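You operate a simulated robot arm through the tools that you are given. There is no shell and no other tool.

You run a simulated robot arm. Do the job below in one go: nothing can be reset, and whatever is moved stays where it is left.

Task
Switch on the tester, test the red valve at 10 PSI, then unclamp it and switch off.
Fine: clamp it for the test and leave it in the socket.

It is judged by the outcome, as a careful person would: the job done as asked, and still so three seconds after it is handed in. It fails if anything else is knocked over, pushed out of place, dropped, spilled or broken.

Robot
A 7-joint arm with a two-finger parallel gripper, fixed in place. Base frame: the origin is at the foot of the arm, x ahead of it, y to its left, z up. Readings come in mm, degrees, newtons and seconds.
With the tool pointing down near the work surface it reaches from about 420 to 900 mm from the base axis. Its first joint turns from -17.0 to 126.0 degrees. Payload 1.57 kg.
The TCP is the grasp point between the finger pads, 30 mm short of the fingertips. In the tool frame z runs along the fingers and y along their closing line. The gripper opens to 80 mm. The fingers are 17 mm wide and 12 mm thick; the gripper's body (40 by 82 mm) begins 80 mm behind the TCP.
Orientation is that of the tool frame in the base frame, as a unit quaternion [w, x, y, z]. With the fingers straight down and closing along the base's y, the tool's x points along the base's -x, its y along +y and its z along -z.

Tools
- The arm moves only by the tool send_rows. Its argument "targets" is a list that holds one entry, the list of rows, each a list of 6 numbers: the shift along the base's x, y, z in mm, then the turn, a rotation vector about the base's x, y, z in degrees. In form: [[[dx, dy, dz, ax, ay, az], ...]]. A call has 1 to 20 rows; each row shifts and turns the commanded pose from where the row before left it. "grip" is the finger opening in mm, from 0 to 80, set as the call begins (left out, the last holds). A row lasts 0.2 s, in which the tool goes at most 50 mm and 8.6 degrees; a call with a longer step from one row to the next is refused whole, and so is a gripper value outside its range. Where a pose cannot be reached the arm comes as near as it can. A force on the tool above 40 N (or 10 N above the force at the start of the call, whichever is more), or a blocked arm, ends the call early, and 0.2 s more pass. The fingers move at their own pace (about 45 mm/s each) and stop on an object; they squeeze with about 36 N. The grip force told is the motor's: it shows also when the fingers shut on nothing. Time passes only in rows, and 0.2 s behind the last, so rows that do not move let the fingers close. It gives the time, the measured TCP pose, the force on the tool (base axes), the opening and the grip force at its end, in the units of the frame above (readings bear some noise), with the torque about the TCP (base axes, N m) and any sound that the robot's microphone picked up.
- Cameras (640 x 400 px; columns grow to the right, rows downward): "scene" is fixed at [400, -501.4, 1706.3]; the picture's right is [0.96, 0.28, 0.00], its down [0.26, -0.88, -0.40] and it looks along [-0.11, 0.38, -0.92] (base axes); focal length 214 px, centre (320, 200). "wrist" rides on the gripper at [72, -7, -122] in the tool frame; the picture's right is [0.09, 1.00, 0.00], its down [-0.84, 0.08, -0.54] and it looks along [-0.54, 0.05, 0.84] (tool axes); focal length 238 px, centre (320, 200). There is no depth. A picture from a camera that has moved, and an enlarged one, comes with that camera's place and axes in the base frame and with its lens.
- snapshot(camera): a new picture of that camera. No time passes.
- slide_trunk(by): slides the trunk up (or, below 0, down) by that many mm; the arm rides with it, the base frame stays. It gives what a move gives, with no picture.
- inspect(camera, box): a new picture of the part [left, top, right, bottom] of that camera's present view, enlarged. No time passes.
- hand_in(): hands the job in; it is judged then, once.

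Nothing tells you positions but the pictures and the camera data. Unless the task says otherwise, let go and move clear before handing in.

The tools are called after ">>>" as name(argument=value, ...) on one line, values as JSON. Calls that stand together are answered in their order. send_rows: Moves the arm, as the interface text tells. Its arguments: {"type":"object","properties":{"targets":{"type":"array","items":{"type":"array","items":{"type":"array","items":{"type":"number"}}}},"grip":{"type":"number"}},"required":["targets"]} The other tools are called the same way: slide_trunk (by) slides the trunk up or down; snapshot (camera) takes a picture; inspect (camera, box) takes an enlarged picture of a part of a camera's view; hand_in () hands the job in.

At the start:

```text
time: 0.0
position: [432.6, -21.4, 1300.7]
ee_rot: [-0.001, 0.0, 1.0, 0.0]
wrist_force: [0.9, -0.6, 0.7]
moment: [0.01, -0.01, -0.02]
finger_gap: 79.7
grip_force: 0.0
trunk travel left (down, up): [-700.0, 90.0]
```

scene: 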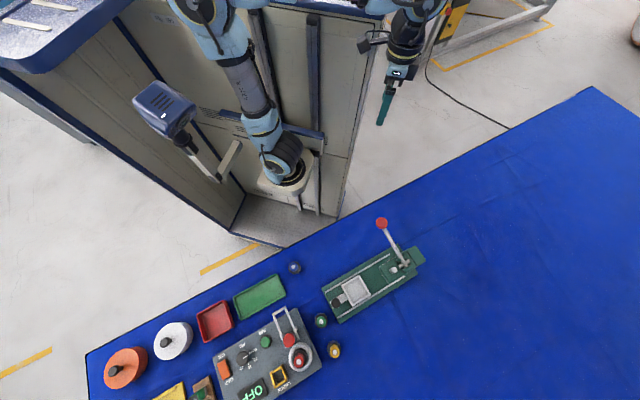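
wrist: 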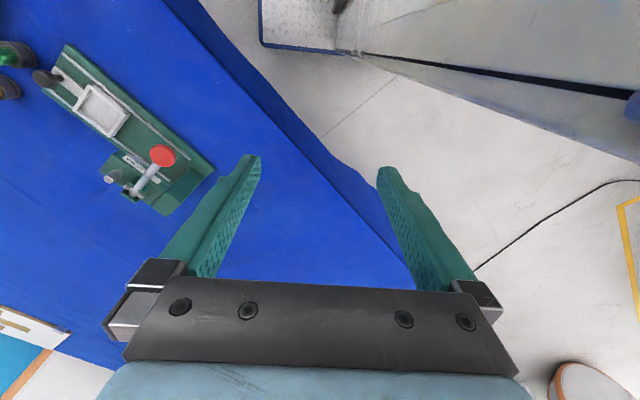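

I see a workbench with a control panel, several valves and a clamp fixture near the arm. I'll look at enlarged views before moving anything.

>>> inspect(camera="scene", box=[200, 240, 360, 400])

>>> inspect(camera="scene", box=[300, 200, 440, 340])

>>> inspect(camera="scene", box=[80, 280, 240, 400])

>>> inspect(camera="wrist", box=[0, 0, 240, 240])

```text
2.50 times, centred on (280, 320) of scene
camera zoom: at [400.0, -501.4, 1706.3], right [0.96, 0.28, 0.0], down [0.26, -0.88, -0.4], along [-0.11, 0.38, -0.92], focal length 536 px, centre (420, -100)
```

zoom: 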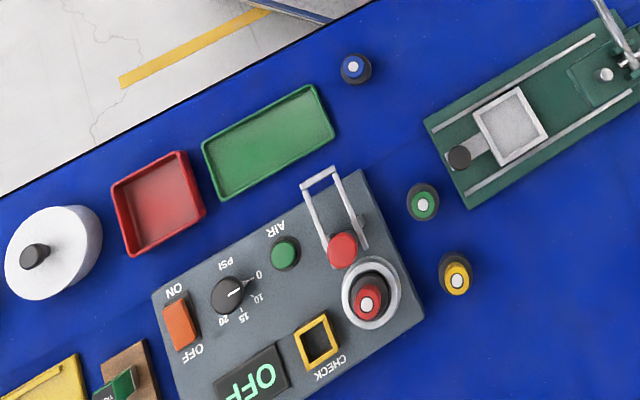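

```text
2.86 times, centred on (370, 270) of scene
camera zoom: at [400.0, -501.4, 1706.3], right [0.96, 0.28, 0.0], down [0.26, -0.88, -0.4], along [-0.11, 0.38, -0.92], focal length 613 px, centre (177, 0)
```

zoom: 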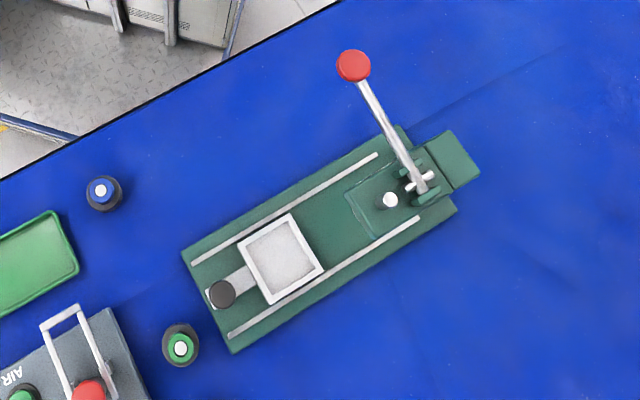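

```text
3.33 times, centred on (160, 340) of scene
camera zoom: at [400.0, -501.4, 1706.3], right [0.96, 0.28, 0.0], down [0.26, -0.88, -0.4], along [-0.11, 0.38, -0.92], focal length 715 px, centre (853, -267)
```

zoom: 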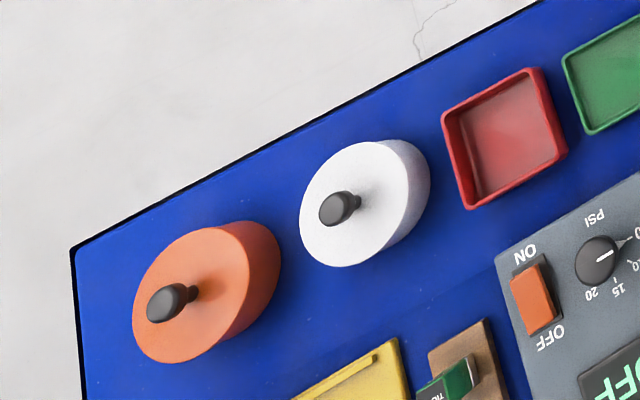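

```text
1.67 times, centred on (120, 120) of wrist
camera zoom: at [361.2, -28.8, 1422.2], right [-0.09, 1.0, 0.0], down [0.84, 0.08, 0.54], along [0.54, 0.05, -0.84], focal length 397 px, centre (653, 333)
```

zoom: 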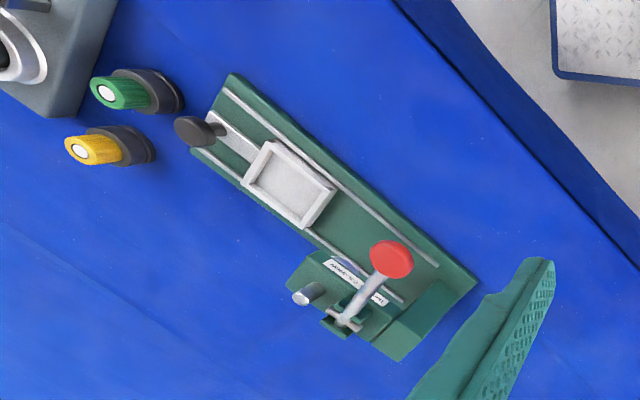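

The red valve already sits in the tester's socket, and the tester is at about x 300, y -740, z 930. The green fixture with the tall lever is a separate device, so I'll swing the arm round at height for a closer look at the tester.

>>> send_rows(targets=[[[0.4, -30.1, -3, 0, 0, -3.95], [-1.7, -30.2, -3, 0, 0, -3.95], [-3.7, -30.3, -3, 0, 0, -3.95], [-5.9, -30.2, -3, 0, 0, -3.95], [-8, -29.8, -3, 0, 0, -3.95], [-10.2, -29.4, -3, 0, 0, -3.95], [-12.2, -28.9, -3, 0, 0, -3.95], [-14.4, -28.1, -3, 0, 0, -3.95]]])

```text
time: 1.8
position: [405.0, -249.2, 1265.9]
ee_rot: [0.0, 0.272, 0.962, 0.0]
wrist_force: [-0.2, 0.6, -0.4]
moment: [-0.02, -0.04, -0.03]
finger_gap: 80.1
grip_force: 0.0
out of reach, approached as far as the arm can: row 3, 4, 5, 6, 7
trunk travel left (down, up): [-700.0, 90.0]
```

The arm has turned partway, though it is near its inner reach limit. I'll hold still for a moment to read the pose, then check the picture.

>>> send_rows(targets=[[[0, 0, 0, 0, 0, 0]]])

>>> snapshot(camera="scene")

>>> snapshot(camera="wrist")

```text
time: 2.2
position: [404.0, -250.3, 1265.2]
ee_rot: [0.0, 0.272, 0.962, 0.0]
wrist_force: [-0.2, 0.4, 0.3]
moment: [-0.01, -0.03, 0.03]
finger_gap: 80.2
grip_force: 0.0
trunk travel left (down, up): [-700.0, 90.0]
```

```text
taken
```

scene: 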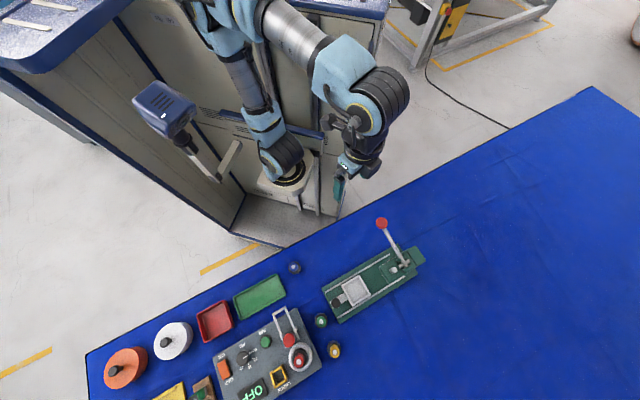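

```text
taken
camera wrist: at [339.9, -218.1, 1386.2], right [0.44, 0.9, 0.0], down [0.75, -0.37, 0.54], along [0.48, -0.24, -0.84], focal length 238 px, centre (320, 200)
```

wrist: 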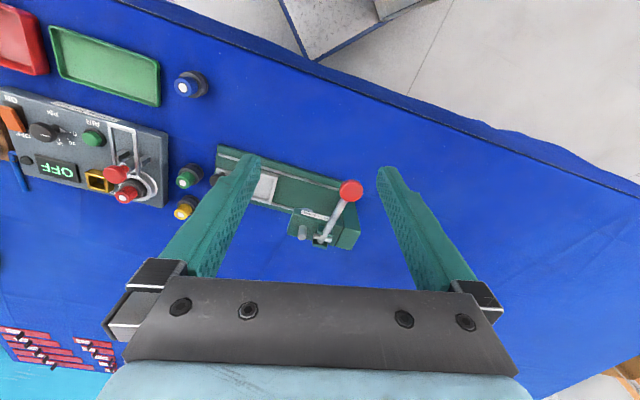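

The tester is coming into view on the left of the wrist picture. I'll keep swinging toward it, a little further out from the base.

>>> send_rows(targets=[[[-5, -27, 0, 0, 0, -3.2], [-5, -27, 0, 0, 0, -3.2], [-5, -27, 0, 0, 0, -3.2], [-20, -23, 0, 0, 0, -3.2], [-20, -23, 0, 0, 0, -3.2], [-20, -23, 0, 0, 0, -3.2], [-21.7, -16.7, 0, 0, 0, -3.2], [-21.7, -16.7, 0, 0, 0, -3.2], [-21.7, -16.7, 0, 0, 0, -3.2], [-31, -14.5, 0, 0, 0, -3.2], [-31, -14.5, 0, 0, 0, -3.2], [0, 0, 0, 0, 0, 0]]])

>>> snapshot(camera="wrist")

>>> snapshot(camera="scene")

```text
time: 4.8
position: [200.1, -479.2, 1267.5]
ee_rot: [0.0, 0.551, 0.835, 0.0]
wrist_force: [0.0, -0.3, 0.1]
moment: [-0.03, 0.01, 0.0]
finger_gap: 80.1
grip_force: 0.1
trunk travel left (down, up): [-700.0, 90.0]
```

```text
taken
camera wrist: at [165.7, -416.2, 1388.1], right [0.88, 0.48, 0.0], down [0.4, -0.74, 0.54], along [0.26, -0.48, -0.84], focal length 238 px, centre (320, 200)
```

wrist: 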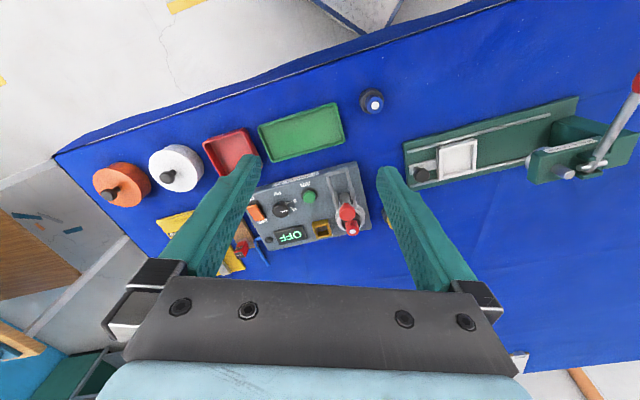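

```text
taken
```

scene: 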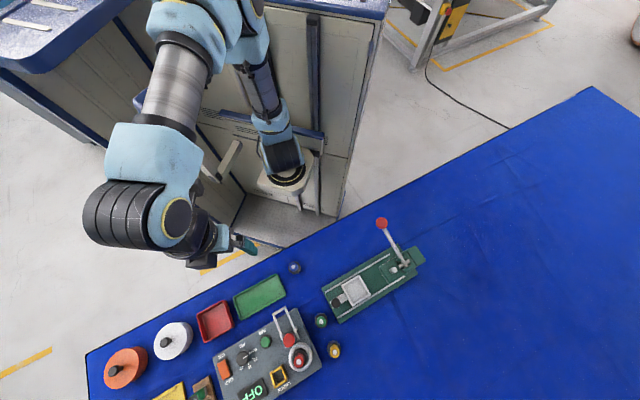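

The tester is now between the fingers in the wrist view, and its text reads correctly from the robot's side. I'll enlarge its parts.

>>> inspect(camera="wrist", box=[235, 150, 395, 250])

>>> inspect(camera="scene", box=[210, 300, 330, 400])

>>> inspect(camera="wrist", box=[150, 190, 270, 280])

```text
4.00 times, centred on (315, 200) of wrist
camera zoom: at [165.7, -416.2, 1388.1], right [0.88, 0.48, 0.0], down [0.4, -0.74, 0.54], along [0.26, -0.48, -0.84], focal length 953 px, centre (340, 200)
```

zoom: 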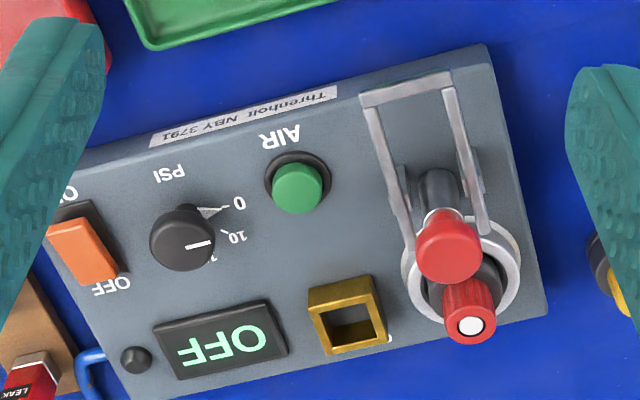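

```text
4.00 times, centred on (270, 350) of scene
camera zoom: at [400.0, -501.4, 1706.3], right [0.96, 0.28, 0.0], down [0.26, -0.88, -0.4], along [-0.11, 0.38, -0.92], focal length 858 px, centre (520, -400)
```

zoom: 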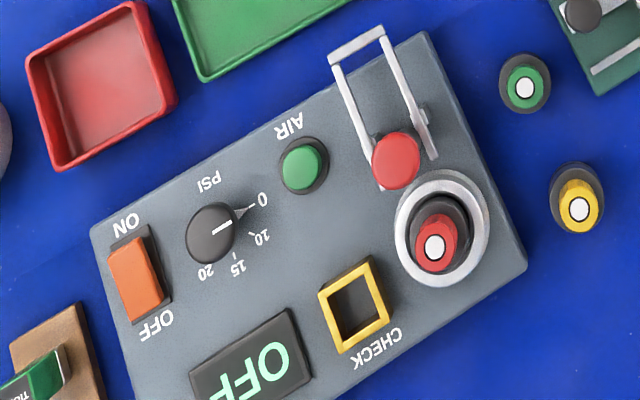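

```text
4.44 times, centred on (210, 235) of wrist
camera zoom: at [165.7, -416.2, 1388.1], right [0.88, 0.48, 0.0], down [0.4, -0.74, 0.54], along [0.26, -0.48, -0.84], focal length 1059 px, centre (809, 44)
```

zoom: 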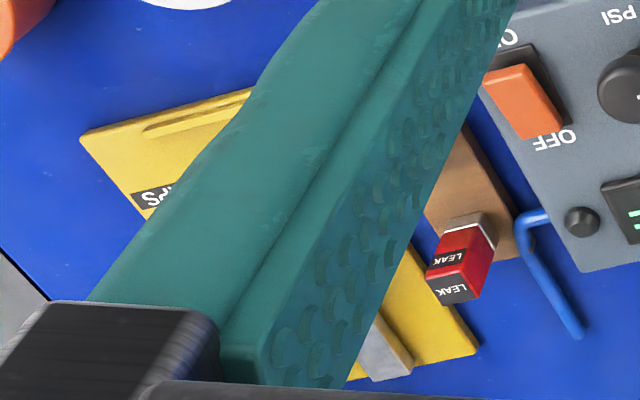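

I can see the rocker switch, PSI dial, AIR button, display, CHECK frame, and the clamp with a red knob and U-shaped bar next to the red valve. I'll go lower and closer to understand how the clamp works.

>>> send_rows(targets=[[[18.6, -10.8, -23.5, 0, 0, 0], [18.6, -10.8, -23.5, 0, 0, 0], [18.6, -10.8, -23.5, 0, 0, 0], [18.6, -10.8, -23.5, 0, 0, 0], [18.6, -10.8, -23.5, 0, 0, 0], [0, 0, 0, 0, 0, 0]]])

>>> snapshot(camera="wrist")

>>> inspect(camera="wrist", box=[240, 120, 400, 260])

```text
time: 6.2
position: [293.1, -532.9, 1149.8]
ee_rot: [-0.001, 0.551, 0.835, 0.0]
wrist_force: [0.7, -0.4, -1.1]
moment: [-0.02, 0.0, 0.0]
finger_gap: 80.2
grip_force: 0.0
trunk travel left (down, up): [-700.0, 90.0]
```

```text
taken
camera wrist: at [259.6, -469.3, 1271.0], right [0.88, 0.48, 0.0], down [0.4, -0.74, 0.54], along [0.26, -0.48, -0.84], focal length 238 px, centre (320, 200)
```

wrist: 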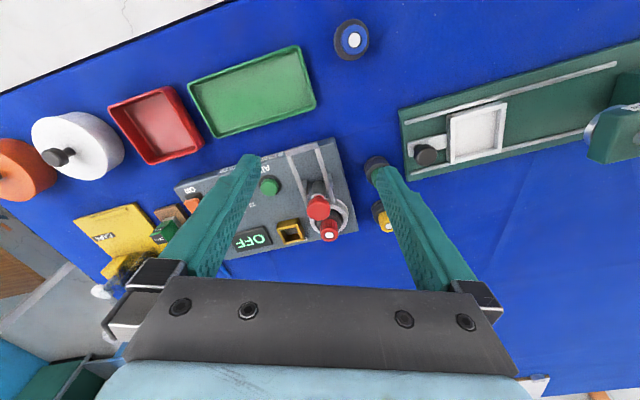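

```text
2.86 times, centred on (320, 190) of wrist
camera zoom: at [259.6, -469.3, 1271.0], right [0.88, 0.48, 0.0], down [0.4, -0.74, 0.54], along [0.26, -0.48, -0.84], focal length 681 px, centre (320, 229)
```

zoom: 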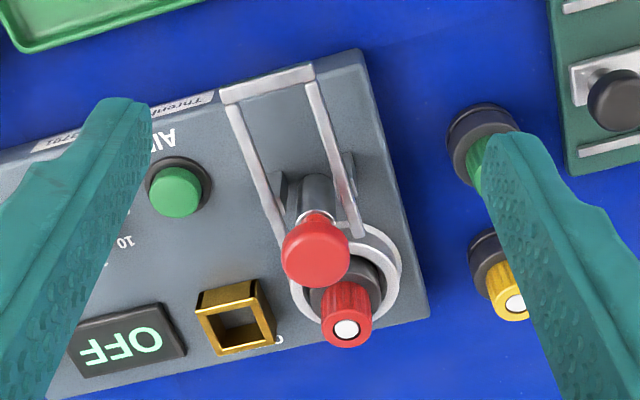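

The clamp seems to have a vertical post with a red knob, plus a U-bar hinged between two brackets beside the valve. I'll tilt the wrist so I can see it from the side.

>>> send_rows(targets=[[[0, 0, -12, -7.35, -3.15, 0], [0, 0, -12, -7.35, -3.15, 0], [0, 0, -12, -7.35, -3.15, 0], [0, 0, -12, -7.35, -3.15, 0], [0, 0, -12, -7.35, -3.15, 0], [0, 0, 0, 0, 0, 0]]])

>>> snapshot(camera="wrist")

>>> snapshot(camera="scene")

```text
time: 7.6
position: [300.9, -530.5, 1098.1]
ee_rot: [0.262, 0.52, 0.799, -0.154]
wrist_force: [0.4, 0.1, -0.4]
moment: [-0.04, -0.02, -0.05]
finger_gap: 80.4
grip_force: 0.1
out of reach, approached as far as the arm can: row 5
trunk travel left (down, up): [-700.0, 90.0]
```

```text
taken
camera wrist: at [240.0, -416.6, 1155.3], right [0.88, 0.48, -0.03], down [0.2, -0.32, 0.93], along [0.44, -0.82, -0.37], focal length 238 px, centre (320, 200)
```

wrist: 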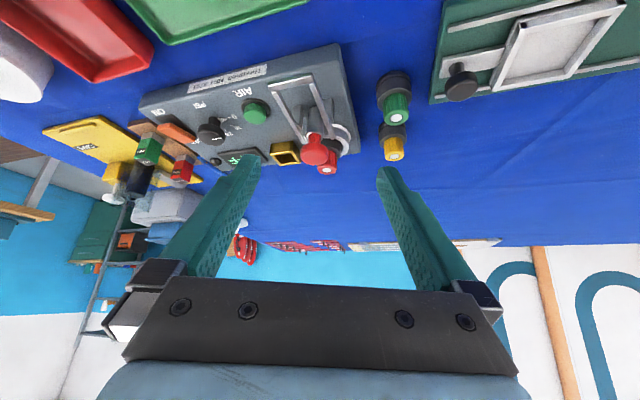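

```text
taken
```

scene: 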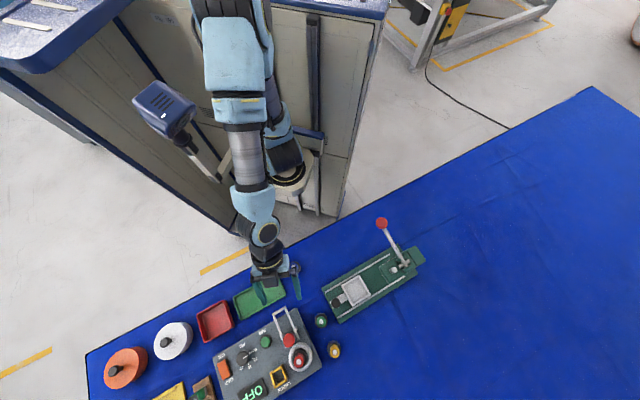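

>>> inspect(camera="wrist", box=[240, 40, 400, 180])

>>> inspect(camera="wrist", box=[120, 50, 280, 190])

```text
2.86 times, centred on (320, 110) of wrist
camera zoom: at [240.0, -416.6, 1155.3], right [0.88, 0.48, -0.03], down [0.2, -0.32, 0.93], along [0.44, -0.82, -0.37], focal length 681 px, centre (320, 457)
```

zoom: 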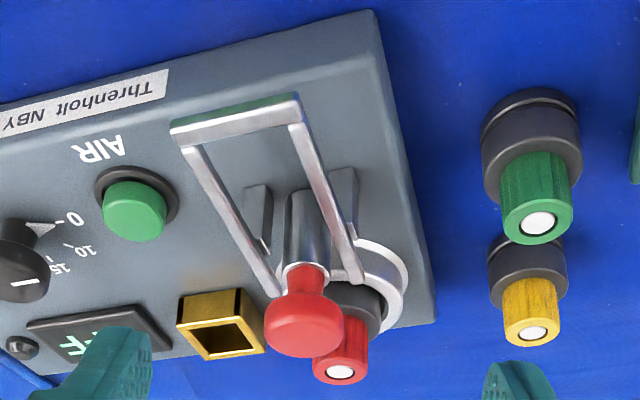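

```text
2.86 times, centred on (200, 120) of wrist
camera zoom: at [240.0, -416.6, 1155.3], right [0.88, 0.48, -0.03], down [0.2, -0.32, 0.93], along [0.44, -0.82, -0.37], focal length 681 px, centre (663, 429)
```

zoom: 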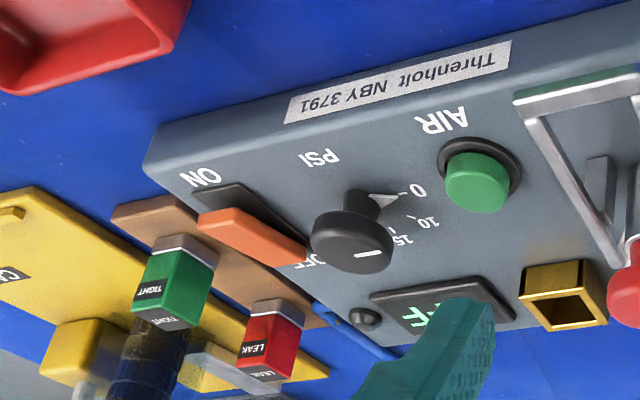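

I'll take a much tighter look at the clamp from this side angle.

>>> inspect(camera="wrist", box=[265, 65, 365, 180])

>>> inspect(camera="scene", box=[265, 300, 325, 375])

>>> inspect(camera="scene", box=[210, 330, 270, 400])

```text
3.48 times, centred on (315, 122) of wrist
camera zoom: at [240.0, -416.6, 1155.3], right [0.88, 0.48, -0.03], down [0.2, -0.32, 0.93], along [0.44, -0.82, -0.37], focal length 829 px, centre (337, 470)
```

zoom: 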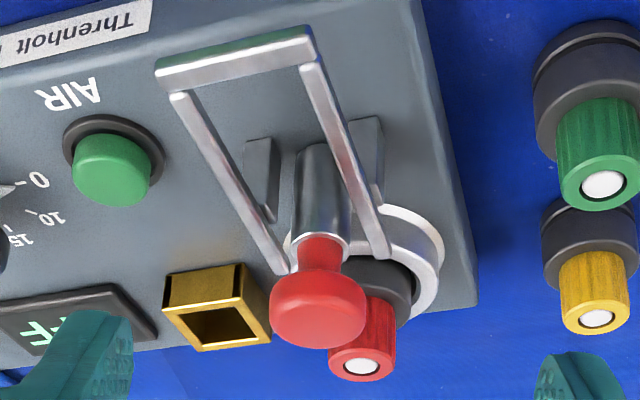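

```text
5.33 times, centred on (295, 338) of scene
camera zoom: at [400.0, -501.4, 1706.3], right [0.96, 0.28, 0.0], down [0.26, -0.88, -0.4], along [-0.11, 0.38, -0.92], focal length 1144 px, centre (453, -533)
```

zoom: 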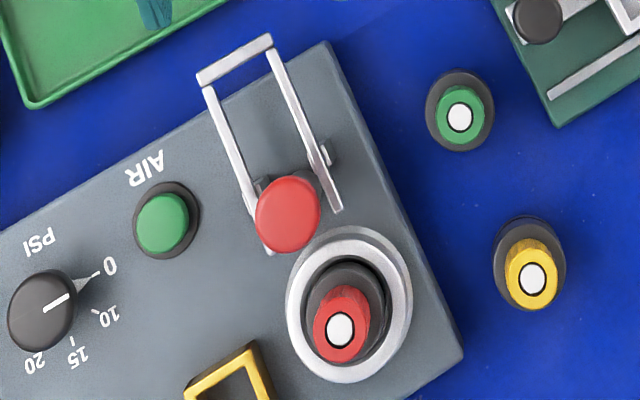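

```text
5.71 times, centred on (240, 365) of scene
camera zoom: at [400.0, -501.4, 1706.3], right [0.96, 0.28, 0.0], down [0.26, -0.88, -0.4], along [-0.11, 0.38, -0.92], focal length 1226 px, centre (777, -743)
```

zoom: 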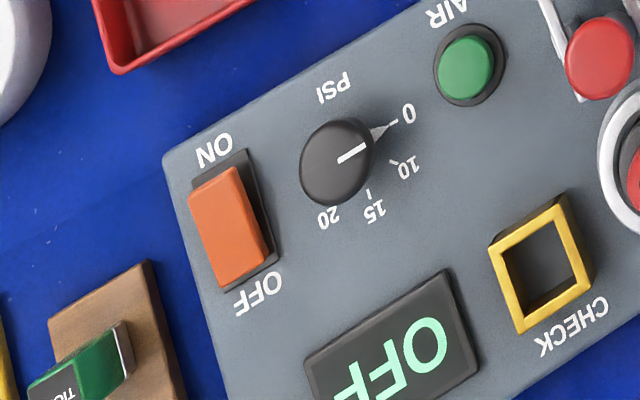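

The clamp could pivot in more than one way, so I want a side profile. I'll turn the tilted wrist to look at it from the left side of the tester, staying well above everything.

>>> send_rows(targets=[[[16.7, -2.8, 1, 0, 0, -7.8], [16.7, -2.8, 1, 0, 0, -7.8], [16.7, -2.8, 1, 0, 0, -7.8], [16.7, -2.8, 1, 0, 0, -7.8], [16.7, -2.8, 1, 0, 0, -7.8], [16.7, -2.8, 1, 0, 0, -7.8], [16.7, -2.8, 1, 0, 0, -7.8], [16.7, -2.8, 1, 0, 0, -7.8], [16.7, -2.8, 1, 0, 0, -7.8], [0, 0, 0, 0, 0, 0]]])

>>> snapshot(camera="wrist")

>>> snapshot(camera="scene")

```text
time: 9.8
position: [423.5, -544.5, 1101.8]
ee_rot: [0.148, 0.845, 0.453, -0.242]
wrist_force: [-0.7, 0.0, 0.7]
moment: [0.0, -0.01, 0.03]
finger_gap: 79.9
grip_force: 0.1
out of reach, approached as far as the arm can: row 1, 2, 3
trunk travel left (down, up): [-700.0, 90.0]
```

```text
taken
camera wrist: at [484.9, -434.6, 1163.0], right [0.88, -0.48, -0.02], down [-0.18, -0.37, 0.91], along [-0.44, -0.8, -0.41], focal length 238 px, centre (320, 200)
```

wrist: 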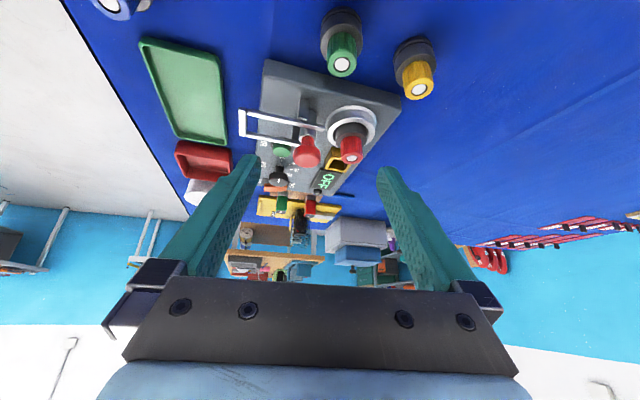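

```text
taken
```

scene: 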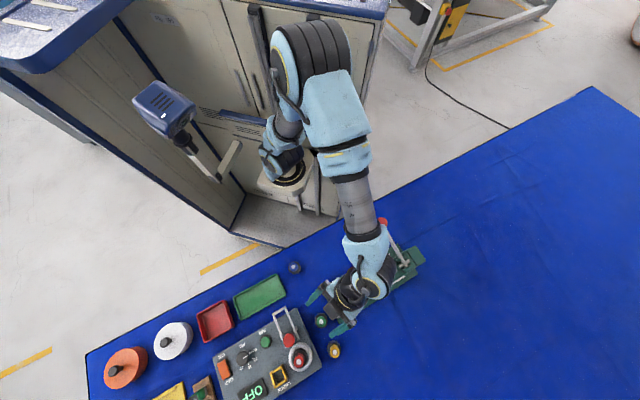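

>>> inspect(camera="wrist", box=[225, 60, 405, 200])

>>> inspect(camera="wrist", box=[270, 85, 385, 175])

```text
2.86 times, centred on (315, 130) of wrist
camera zoom: at [484.9, -434.6, 1163.0], right [0.88, -0.48, -0.02], down [-0.18, -0.37, 0.91], along [-0.44, -0.8, -0.41], focal length 681 px, centre (334, 400)
```

zoom: 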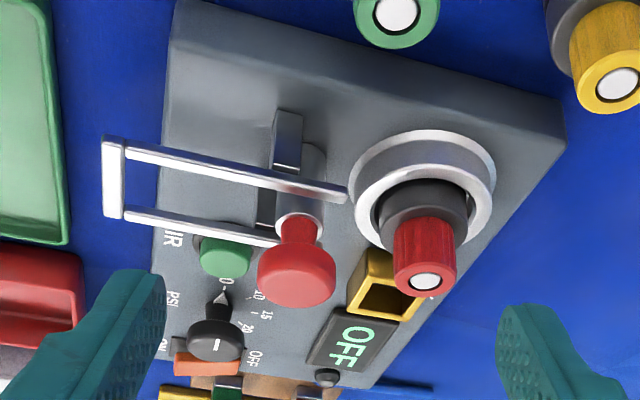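

```text
4.44 times, centred on (328, 130) of wrist
camera zoom: at [484.9, -434.6, 1163.0], right [0.88, -0.48, -0.02], down [-0.18, -0.37, 0.91], along [-0.44, -0.8, -0.41], focal length 1059 px, centre (287, 511)
```

zoom: 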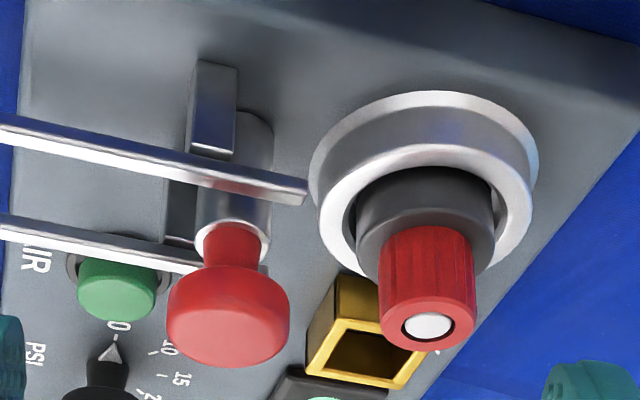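

The U-bar is hinged on two posts midway between its crossbar and the valve. The red-capped post stands between its arms. I'll set the tool upright again, square to the tester, and go over the rocker switch to do the switch-on first.

>>> send_rows(targets=[[[-12.35, -9.55, 0.8, 3.52, 0.48, 7.41], [-12.35, -9.55, 0.8, 3.52, 0.48, 7.41], [-12.35, -9.55, 0.8, 3.52, 0.48, 7.41], [-12.35, -9.55, 0.8, 3.52, 0.48, 7.41], [-12.35, -9.55, 0.8, 3.52, 0.48, 7.41], [-12.35, -9.55, 0.8, 3.52, 0.48, 7.41], [-12.35, -9.55, 0.8, 3.52, 0.48, 7.41], [-12.35, -9.55, 0.8, 3.52, 0.48, 7.41], [-12.35, -9.55, 0.8, 3.52, 0.48, 7.41], [-12.35, -9.55, 0.8, 3.52, 0.48, 7.41], [0, 0, 0, 0, 0, 0]]])

>>> snapshot(camera="wrist")

```text
time: 12.2
position: [300.3, -640.1, 1109.1]
ee_rot: [0.0, 0.399, 0.917, 0.0]
wrist_force: [-0.3, 0.0, -0.3]
moment: [0.02, 0.01, 0.02]
finger_gap: 79.9
grip_force: 0.1
trunk travel left (down, up): [-700.0, 90.0]
```

```text
taken
camera wrist: at [245.9, -594.1, 1229.7], right [0.67, 0.75, 0.0], down [0.63, -0.56, 0.54], along [0.4, -0.36, -0.84], focal length 238 px, centre (320, 200)
```

wrist: 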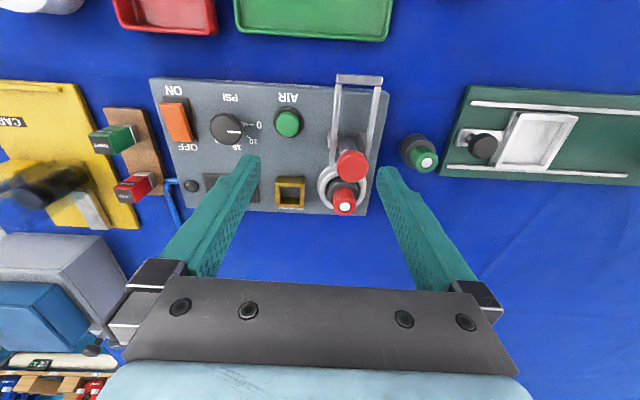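

>>> inspect(camera="wrist", box=[140, 70, 280, 215])

>>> inspect(camera="wrist", box=[260, 65, 400, 225])

```text
2.76 times, centred on (210, 142) of wrist
camera zoom: at [245.9, -594.1, 1229.7], right [0.67, 0.75, 0.0], down [0.63, -0.56, 0.54], along [0.4, -0.36, -0.84], focal length 658 px, centre (623, 359)
```

zoom: 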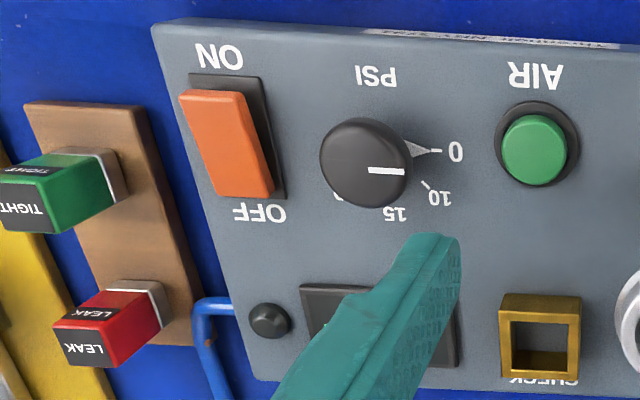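

```text
2.50 times, centred on (330, 145) of wrist
camera zoom: at [245.9, -594.1, 1229.7], right [0.67, 0.75, 0.0], down [0.63, -0.56, 0.54], along [0.4, -0.36, -0.84], focal length 596 px, centre (295, 338)
```

zoom: 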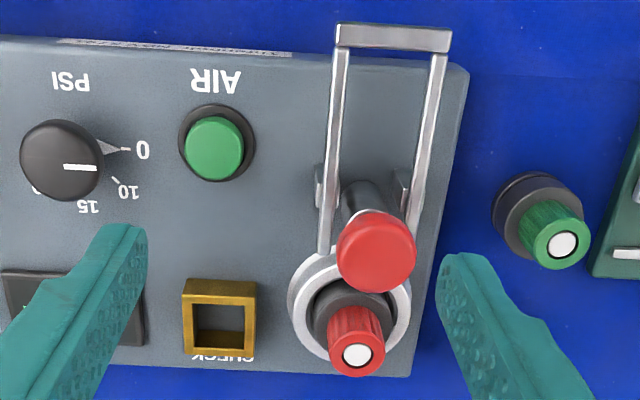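

The whole panel is clear in this view: rocker, PSI dial pointing at 0, AIR button, CHECK frame and clamp. I'll close the fingers and move above the ON end of the rocker.

>>> send_rows(targets=[[[-24.2, -24.4, -15.8, 0, 0, 0], [-24.2, -24.4, -15.8, 0, 0, 0], [-24.2, -24.4, -15.8, 0, 0, 0], [-24.2, -24.4, -15.8, 0, 0, 0], [-24.2, -24.4, -15.8, 0, 0, 0], [0, 0, 0, 0, 0, 0], [0, 0, 0, 0, 0, 0]]], grip=0)

>>> snapshot(camera="wrist")

>>> inspect(camera="scene", box=[190, 300, 330, 400])

```text
time: 13.8
position: [178.6, -763.8, 1029.4]
ee_rot: [0.0, 0.4, 0.917, 0.001]
wrist_force: [-0.1, 0.4, 0.2]
moment: [-0.03, 0.0, -0.01]
finger_gap: 0.1
grip_force: 21.7
trunk travel left (down, up): [-700.0, 90.0]
```

```text
taken
camera wrist: at [124.1, -715.8, 1150.8], right [0.67, 0.75, 0.0], down [0.63, -0.56, 0.54], along [0.4, -0.36, -0.84], focal length 238 px, centre (320, 200)
```

wrist: 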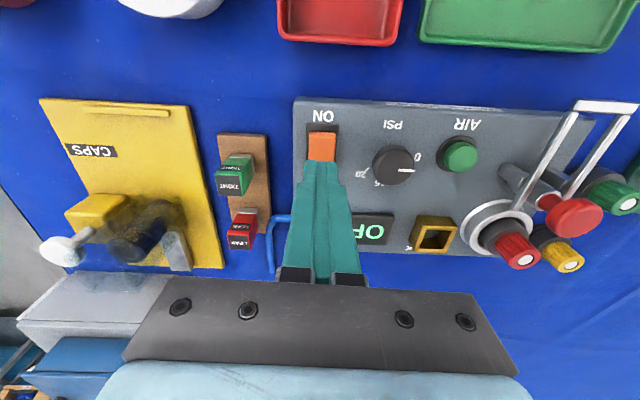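

```text
4.00 times, centred on (260, 350) of scene
camera zoom: at [400.0, -501.4, 1706.3], right [0.96, 0.28, 0.0], down [0.26, -0.88, -0.4], along [-0.11, 0.38, -0.92], focal length 858 px, centre (560, -400)
```

zoom: 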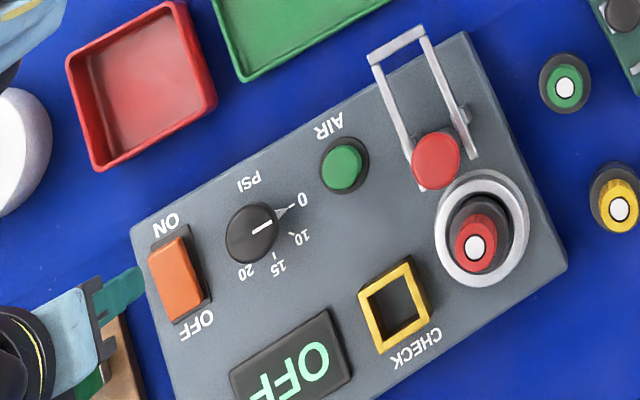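

>>> inspect(camera="wrist", box=[280, 95, 420, 195])

```text
4.00 times, centred on (350, 145) of wrist
camera zoom: at [124.1, -715.8, 1150.8], right [0.67, 0.75, 0.0], down [0.63, -0.56, 0.54], along [0.4, -0.36, -0.84], focal length 953 px, centre (200, 420)
```

zoom: 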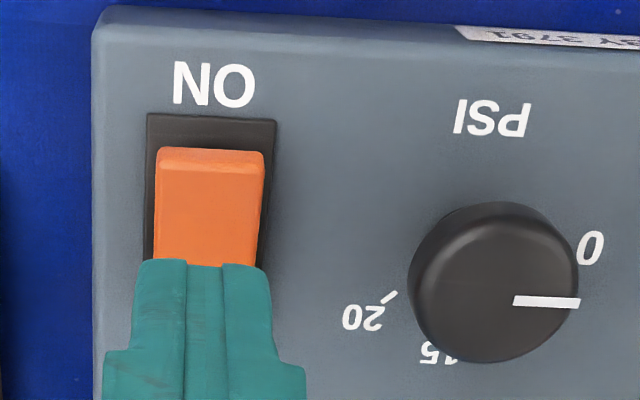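

The fingertips line up just inside the ON edge of the rocker. I'll make a small sideways correction and lower gently onto it.

>>> send_rows(targets=[[[2.9, 0, -20, 0, 0, 0], [0, 0, -20, 0, 0, 0], [0, 0, -4, 0, 0, 0], [0, 0, -4, 0, 0, 0], [0, 0, -3, 0, 0, 0], [0, 0, 0, 0, 0, 0]]])

>>> inspect(camera="wrist", box=[260, 95, 420, 215])

```text
time: 15.2
position: [181.9, -764.4, 979.3]
ee_rot: [0.0, 0.4, 0.917, 0.0]
wrist_force: [-1.0, 0.4, -1.0]
moment: [0.04, 0.02, 0.01]
finger_gap: 0.1
grip_force: 21.5
trunk travel left (down, up): [-700.0, 90.0]
```

```text
3.33 times, centred on (340, 155) of wrist
camera zoom: at [127.9, -715.7, 1099.9], right [0.67, 0.75, 0.0], down [0.63, -0.56, 0.54], along [0.4, -0.36, -0.84], focal length 794 px, centre (253, 350)
```

zoom: 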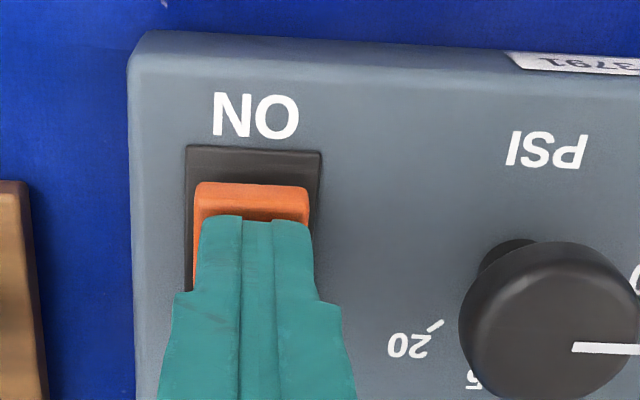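

The fingertips are centred on the raised ON end, just above contact. I'll press down in small steps.

>>> send_rows(targets=[[[0, 0, -2, 0, 0, 0], [0, 0, -2, 0, 0, 0], [0, 0, -2, 0, 0, 0], [0, 0, -2, 0, 0, 0], [0, 0, -2, 0, 0, 0], [0, 0, 0, 0, 0, 0]]])

>>> snapshot(camera="wrist")

```text
time: 16.5
position: [180.8, -763.7, 974.6]
ee_rot: [0.002, 0.401, 0.916, -0.003]
wrist_force: [-1.0, 11.1, 19.4]
moment: [0.2, -0.11, 0.08]
finger_gap: 0.1
grip_force: 21.2
trunk travel left (down, up): [-700.0, 90.0]
stopped in row 6: the force on the tool passed its limit at 42 N (the readings are from after the stop); the commanded pose is now the measured one
```

```text
taken
camera wrist: at [127.3, -715.0, 1095.3], right [0.67, 0.74, 0.0], down [0.63, -0.56, 0.55], along [0.4, -0.37, -0.84], focal length 238 px, centre (320, 200)
```

wrist: 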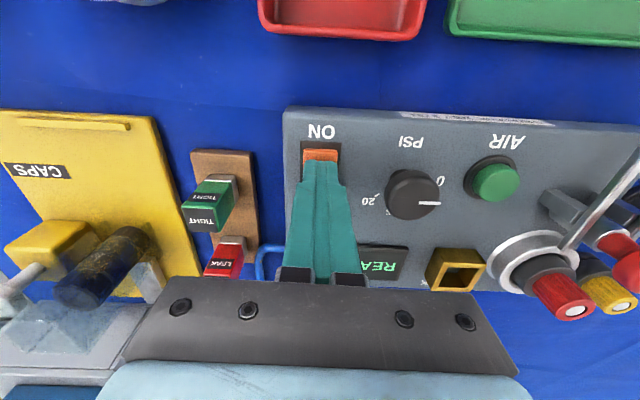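

The display has changed to "REA…", most likely READY, so the tester is on. I'll lift off and check the display and rocker.

>>> send_rows(targets=[[[0, 0, 10, 0, 0, 0], [0, 0, 25, 0, 0, 0], [0, 0, 25, 0, 0, 0], [0, 0, 20, 0, 0, 0]]])

>>> inspect(camera="scene", box=[200, 300, 330, 400])

>>> snapshot(camera="wrist")

```text
time: 17.5
position: [181.9, -764.9, 1052.4]
ee_rot: [0.001, 0.401, 0.916, -0.002]
wrist_force: [0.3, 0.4, 1.1]
moment: [-0.01, -0.01, 0.0]
finger_gap: 0.0
grip_force: 22.1
trunk travel left (down, up): [-700.0, 90.0]
```

```text
4.00 times, centred on (265, 350) of scene
camera zoom: at [400.0, -501.4, 1706.3], right [0.96, 0.28, 0.0], down [0.26, -0.88, -0.4], along [-0.11, 0.38, -0.92], focal length 858 px, centre (540, -400)
```

zoom: 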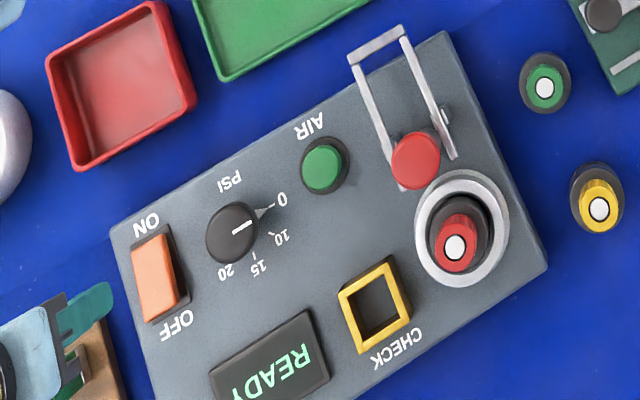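

```text
taken
camera wrist: at [127.7, -716.4, 1173.4], right [0.67, 0.74, 0.0], down [0.63, -0.56, 0.54], along [0.4, -0.37, -0.84], focal length 238 px, centre (320, 200)
```

wrist: 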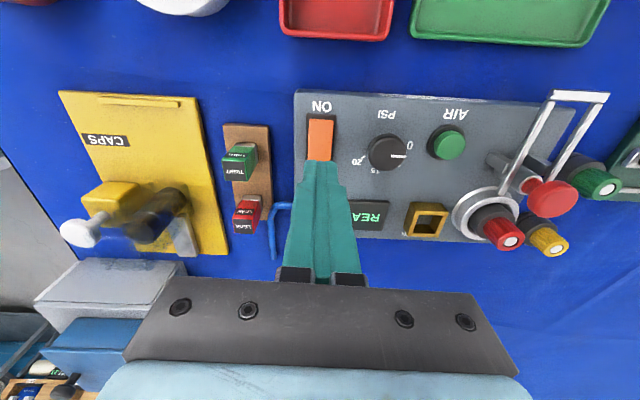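

The display reads READY and the rocker is tilted to ON. Next is the dial at about (234.5, -728.3): I'll rotate the wrist +45° with the fingers open so I can grip it and then turn it back 45° from 0 to 10.

>>> send_rows(targets=[[[8.77, 6.1, -3.5, 0, 0, 7.5], [8.77, 6.1, -3.5, 0, 0, 7.5], [8.77, 6.1, -3.5, 0, 0, 7.5], [8.77, 6.1, -3.5, 0, 0, 7.5], [8.77, 6.1, -3.5, 0, 0, 7.5], [8.77, 6.1, -3.5, 0, 0, 7.5], [0, 0, 0, 0, 0, 0]]], grip=60)

>>> snapshot(camera="wrist")

>>> inspect(camera="wrist", box=[220, 80, 420, 200])

```text
time: 19.1
position: [234.7, -729.1, 1031.9]
ee_rot: [0.001, 0.019, 1.0, -0.002]
wrist_force: [-1.1, -0.4, 0.1]
moment: [0.0, 0.0, 0.04]
finger_gap: 60.1
grip_force: 0.0
trunk travel left (down, up): [-700.0, 90.0]
```

```text
taken
camera wrist: at [161.6, -732.2, 1152.1], right [-0.06, 1.0, 0.0], down [0.84, 0.05, 0.55], along [0.54, 0.03, -0.84], focal length 238 px, centre (320, 200)
```

wrist: 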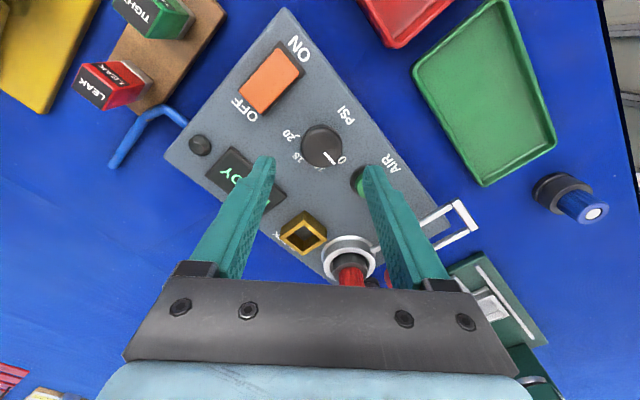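

```text
3.20 times, centred on (320, 140) of wrist
camera zoom: at [161.6, -732.2, 1152.1], right [-0.06, 1.0, 0.0], down [0.84, 0.05, 0.55], along [0.54, 0.03, -0.84], focal length 763 px, centre (320, 392)
```

zoom: 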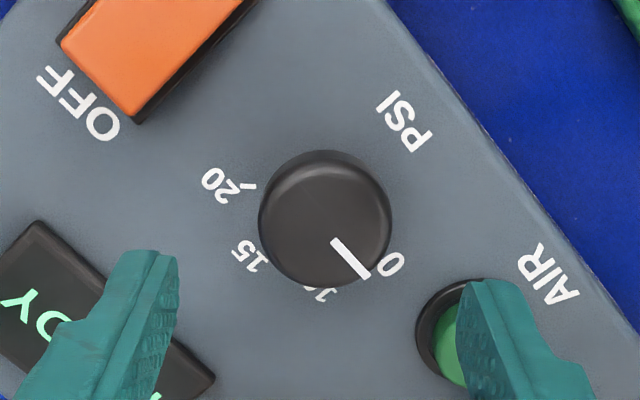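

The dial is centred between the fingers, with its mark pointing at 0. I'll lower the fingers around it.

>>> send_rows(targets=[[[-0.5, 0.8, -20, 0, 0, 0], [0, 0, -20, 0, 0, 0], [0, 0, -14, 0, 0, 0], [0, 0, -7, 0, 0, 0], [0, 0, 0, 0, 0, 0]]])

>>> snapshot(camera="wrist")

>>> inspect(camera="scene", box=[200, 300, 330, 400])

```text
time: 20.3
position: [233.3, -727.5, 969.3]
ee_rot: [0.001, 0.019, 1.0, -0.003]
wrist_force: [0.1, 0.5, -1.4]
moment: [0.03, -0.03, 0.0]
finger_gap: 60.0
grip_force: 0.0
trunk travel left (down, up): [-700.0, 90.0]
```

```text
taken
camera wrist: at [161.5, -731.2, 1090.2], right [-0.05, 1.0, 0.0], down [0.84, 0.05, 0.55], along [0.54, 0.03, -0.84], focal length 238 px, centre (320, 200)
```

wrist: 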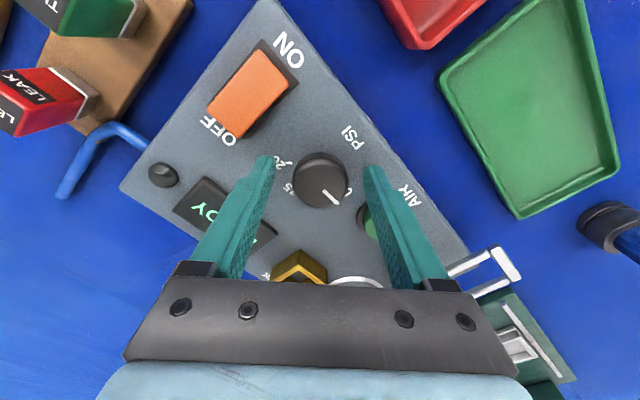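

```text
4.00 times, centred on (265, 350) of scene
camera zoom: at [400.0, -501.4, 1706.3], right [0.96, 0.28, 0.0], down [0.26, -0.88, -0.4], along [-0.11, 0.38, -0.92], focal length 858 px, centre (540, -400)
```

zoom: 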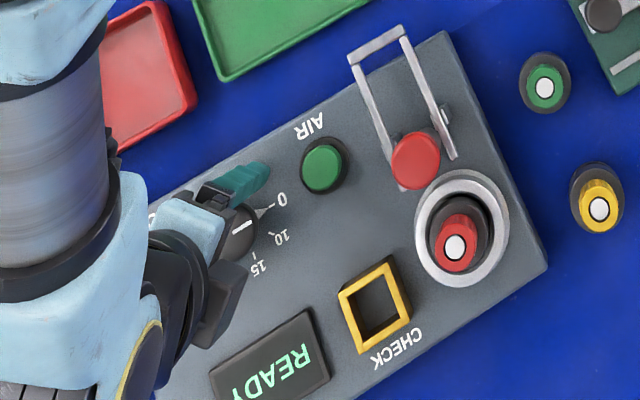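

The fingers sit on either side of the dial. I'll close on it.

>>> send_rows(targets=[[[0, 0, 0, 0, 0, 0], [0, 0, 0, 0, 0, 0], [0, 0, 0, 0, 0, 0], [0, 0, 0, 0, 0, 0]]], grip=20)

>>> snapshot(camera="wrist")

```text
time: 21.3
position: [233.8, -727.0, 968.9]
ee_rot: [0.002, 0.019, 1.0, -0.001]
wrist_force: [-0.6, 2.7, -0.4]
moment: [0.05, 0.01, 0.05]
finger_gap: 35.3
grip_force: 36.9
trunk travel left (down, up): [-700.0, 90.0]
```

```text
taken
camera wrist: at [161.5, -731.0, 1090.3], right [-0.05, 1.0, 0.0], down [0.84, 0.05, 0.55], along [0.54, 0.03, -0.84], focal length 238 px, centre (320, 200)
```

wrist: 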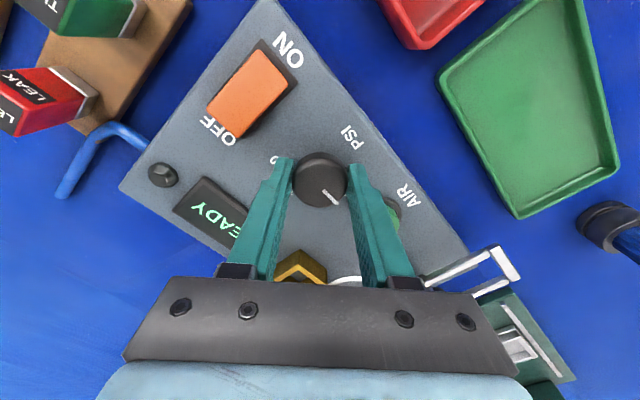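

The dial is held at about 35 mm. I'll turn it clockwise (seen from above) by 45°, from 0 to 10.

>>> send_rows(targets=[[[0, 0, 0, 0, 0, -7.5], [0, 0, 0, 0, 0, -7.5], [0, 0, 0, 0, 0, -7.5], [0, 0, 0, 0, 0, -7.5], [0, 0, 0, 0, 0, -7.5], [0, 0, 0, 0, 0, -7.5], [0, 0, 0, 0, 0, 0]]])

>>> snapshot(camera="wrist")

>>> inspect(camera="scene", box=[200, 300, 330, 400])

```text
time: 22.9
position: [234.0, -726.9, 968.7]
ee_rot: [0.001, 0.4, 0.916, -0.001]
wrist_force: [2.9, 8.3, -11.3]
moment: [-0.03, -0.21, 0.0]
finger_gap: 35.4
grip_force: 41.9
trunk travel left (down, up): [-700.0, 90.0]
```

```text
taken
camera wrist: at [180.6, -678.3, 1090.5], right [0.67, 0.74, 0.0], down [0.62, -0.56, 0.54], along [0.4, -0.37, -0.84], focal length 238 px, centre (320, 200)
```

wrist: 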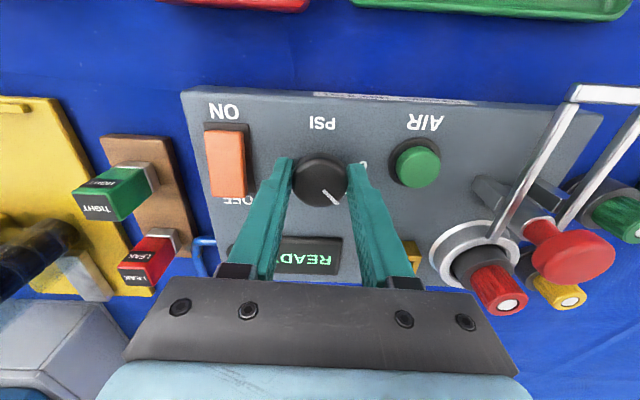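

```text
4.00 times, centred on (265, 350) of scene
camera zoom: at [400.0, -501.4, 1706.3], right [0.96, 0.28, 0.0], down [0.26, -0.88, -0.4], along [-0.11, 0.38, -0.92], focal length 858 px, centre (540, -400)
```

zoom: 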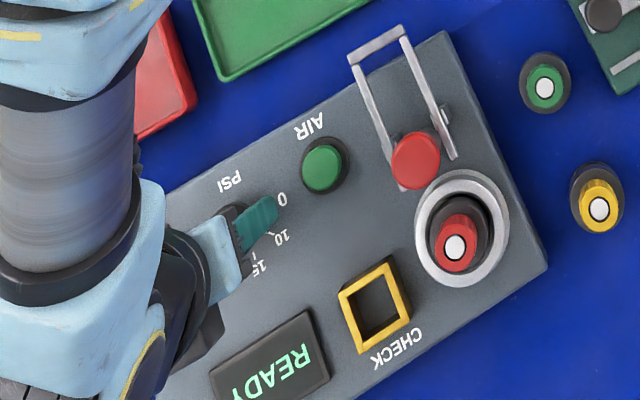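

The mark turned along with the gripper. I'll release, rise, and check which number it points at.

>>> send_rows(targets=[[[0, 0, 0, 0, 0, 0], [0, 0, 0, 0, 0, 0], [0, 0, 0, 0, 0, 0]]], grip=60)

>>> send_rows(targets=[[[0, 0, 15, 0, 0, 0], [0, 0, 25, 0, 0, 0], [0, 0, 25, 0, 0, 0], [0, 0, 25, 0, 0, 0], [0, 0, 0, 0, 0, 0]]])

>>> inspect(camera="wrist", box=[220, 80, 420, 200])

>>> inspect(camera="scene", box=[200, 300, 330, 400])

```text
time: 23.7
position: [233.5, -727.3, 970.5]
ee_rot: [0.001, 0.399, 0.917, -0.003]
wrist_force: [0.0, 0.7, -0.5]
moment: [0.03, 0.01, 0.02]
finger_gap: 59.7
grip_force: 0.1
trunk travel left (down, up): [-700.0, 90.0]
```

```text
time: 24.9
position: [232.8, -726.5, 1060.6]
ee_rot: [0.001, 0.4, 0.916, -0.002]
wrist_force: [0.3, -0.8, 0.1]
moment: [0.0, 0.02, 0.04]
finger_gap: 60.2
grip_force: 0.0
trunk travel left (down, up): [-700.0, 90.0]
```

```text
3.20 times, centred on (320, 140) of wrist
camera zoom: at [179.6, -678.7, 1181.4], right [0.67, 0.74, 0.0], down [0.63, -0.56, 0.55], along [0.4, -0.37, -0.84], focal length 763 px, centre (320, 392)
```

zoom: 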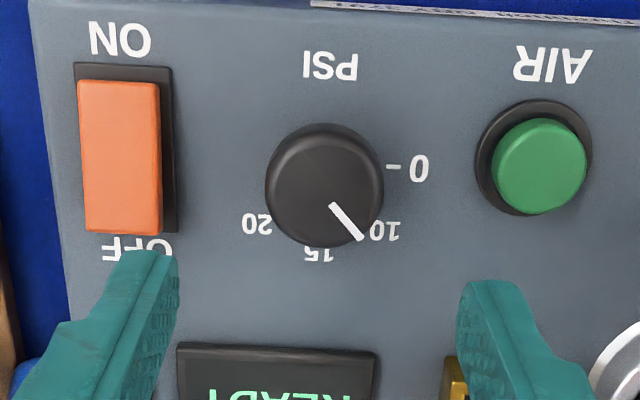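

```text
4.00 times, centred on (265, 350) of scene
camera zoom: at [400.0, -501.4, 1706.3], right [0.96, 0.28, 0.0], down [0.26, -0.88, -0.4], along [-0.11, 0.38, -0.92], focal length 858 px, centre (540, -400)
```

zoom: 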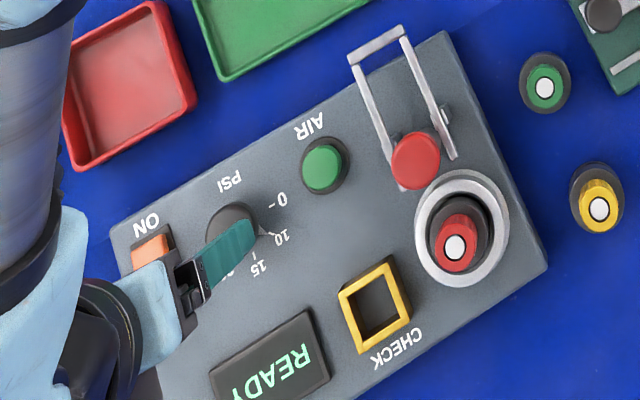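

The dial's mark now points at 10. I'll back away to get a clear look at the dial and the clamp.

>>> send_rows(targets=[[[12, 25, 8, 0, 0, 0], [12, 25, 8, 0, 0, 0], [12, 25, 8, 0, 0, 0], [12, 25, 8, 0, 0, 0], [0, 25, 8, 0, 0, 0], [0, 0, 0, 0, 0, 0]]], grip=80)

>>> snapshot(camera="wrist")

>>> inspect(camera="scene", box=[225, 325, 285, 385])

```text
time: 26.3
position: [280.8, -601.3, 1100.6]
ee_rot: [0.001, 0.4, 0.916, -0.003]
wrist_force: [0.0, 0.8, -0.1]
moment: [0.02, 0.01, 0.0]
finger_gap: 79.9
grip_force: 0.1
trunk travel left (down, up): [-700.0, 90.0]
```

```text
taken
camera wrist: at [226.7, -553.4, 1221.1], right [0.67, 0.74, 0.0], down [0.63, -0.56, 0.55], along [0.4, -0.37, -0.84], focal length 238 px, centre (320, 200)
```

wrist: 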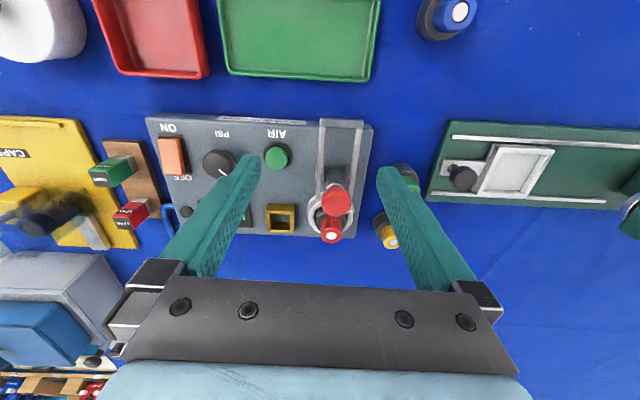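

```text
6.67 times, centred on (255, 355) of scene
camera zoom: at [400.0, -501.4, 1706.3], right [0.96, 0.28, 0.0], down [0.26, -0.88, -0.4], along [-0.11, 0.38, -0.92], focal length 1430 px, centre (753, -833)
```

zoom: 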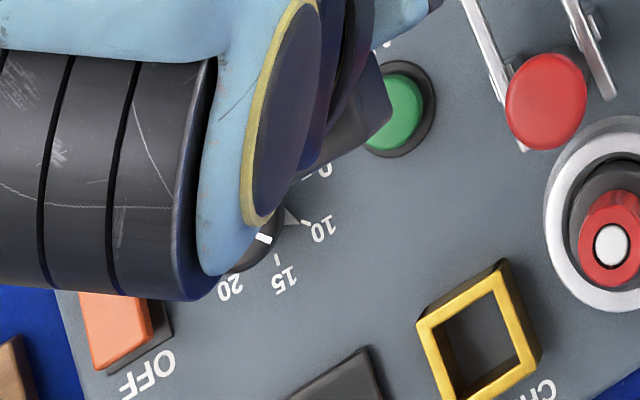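

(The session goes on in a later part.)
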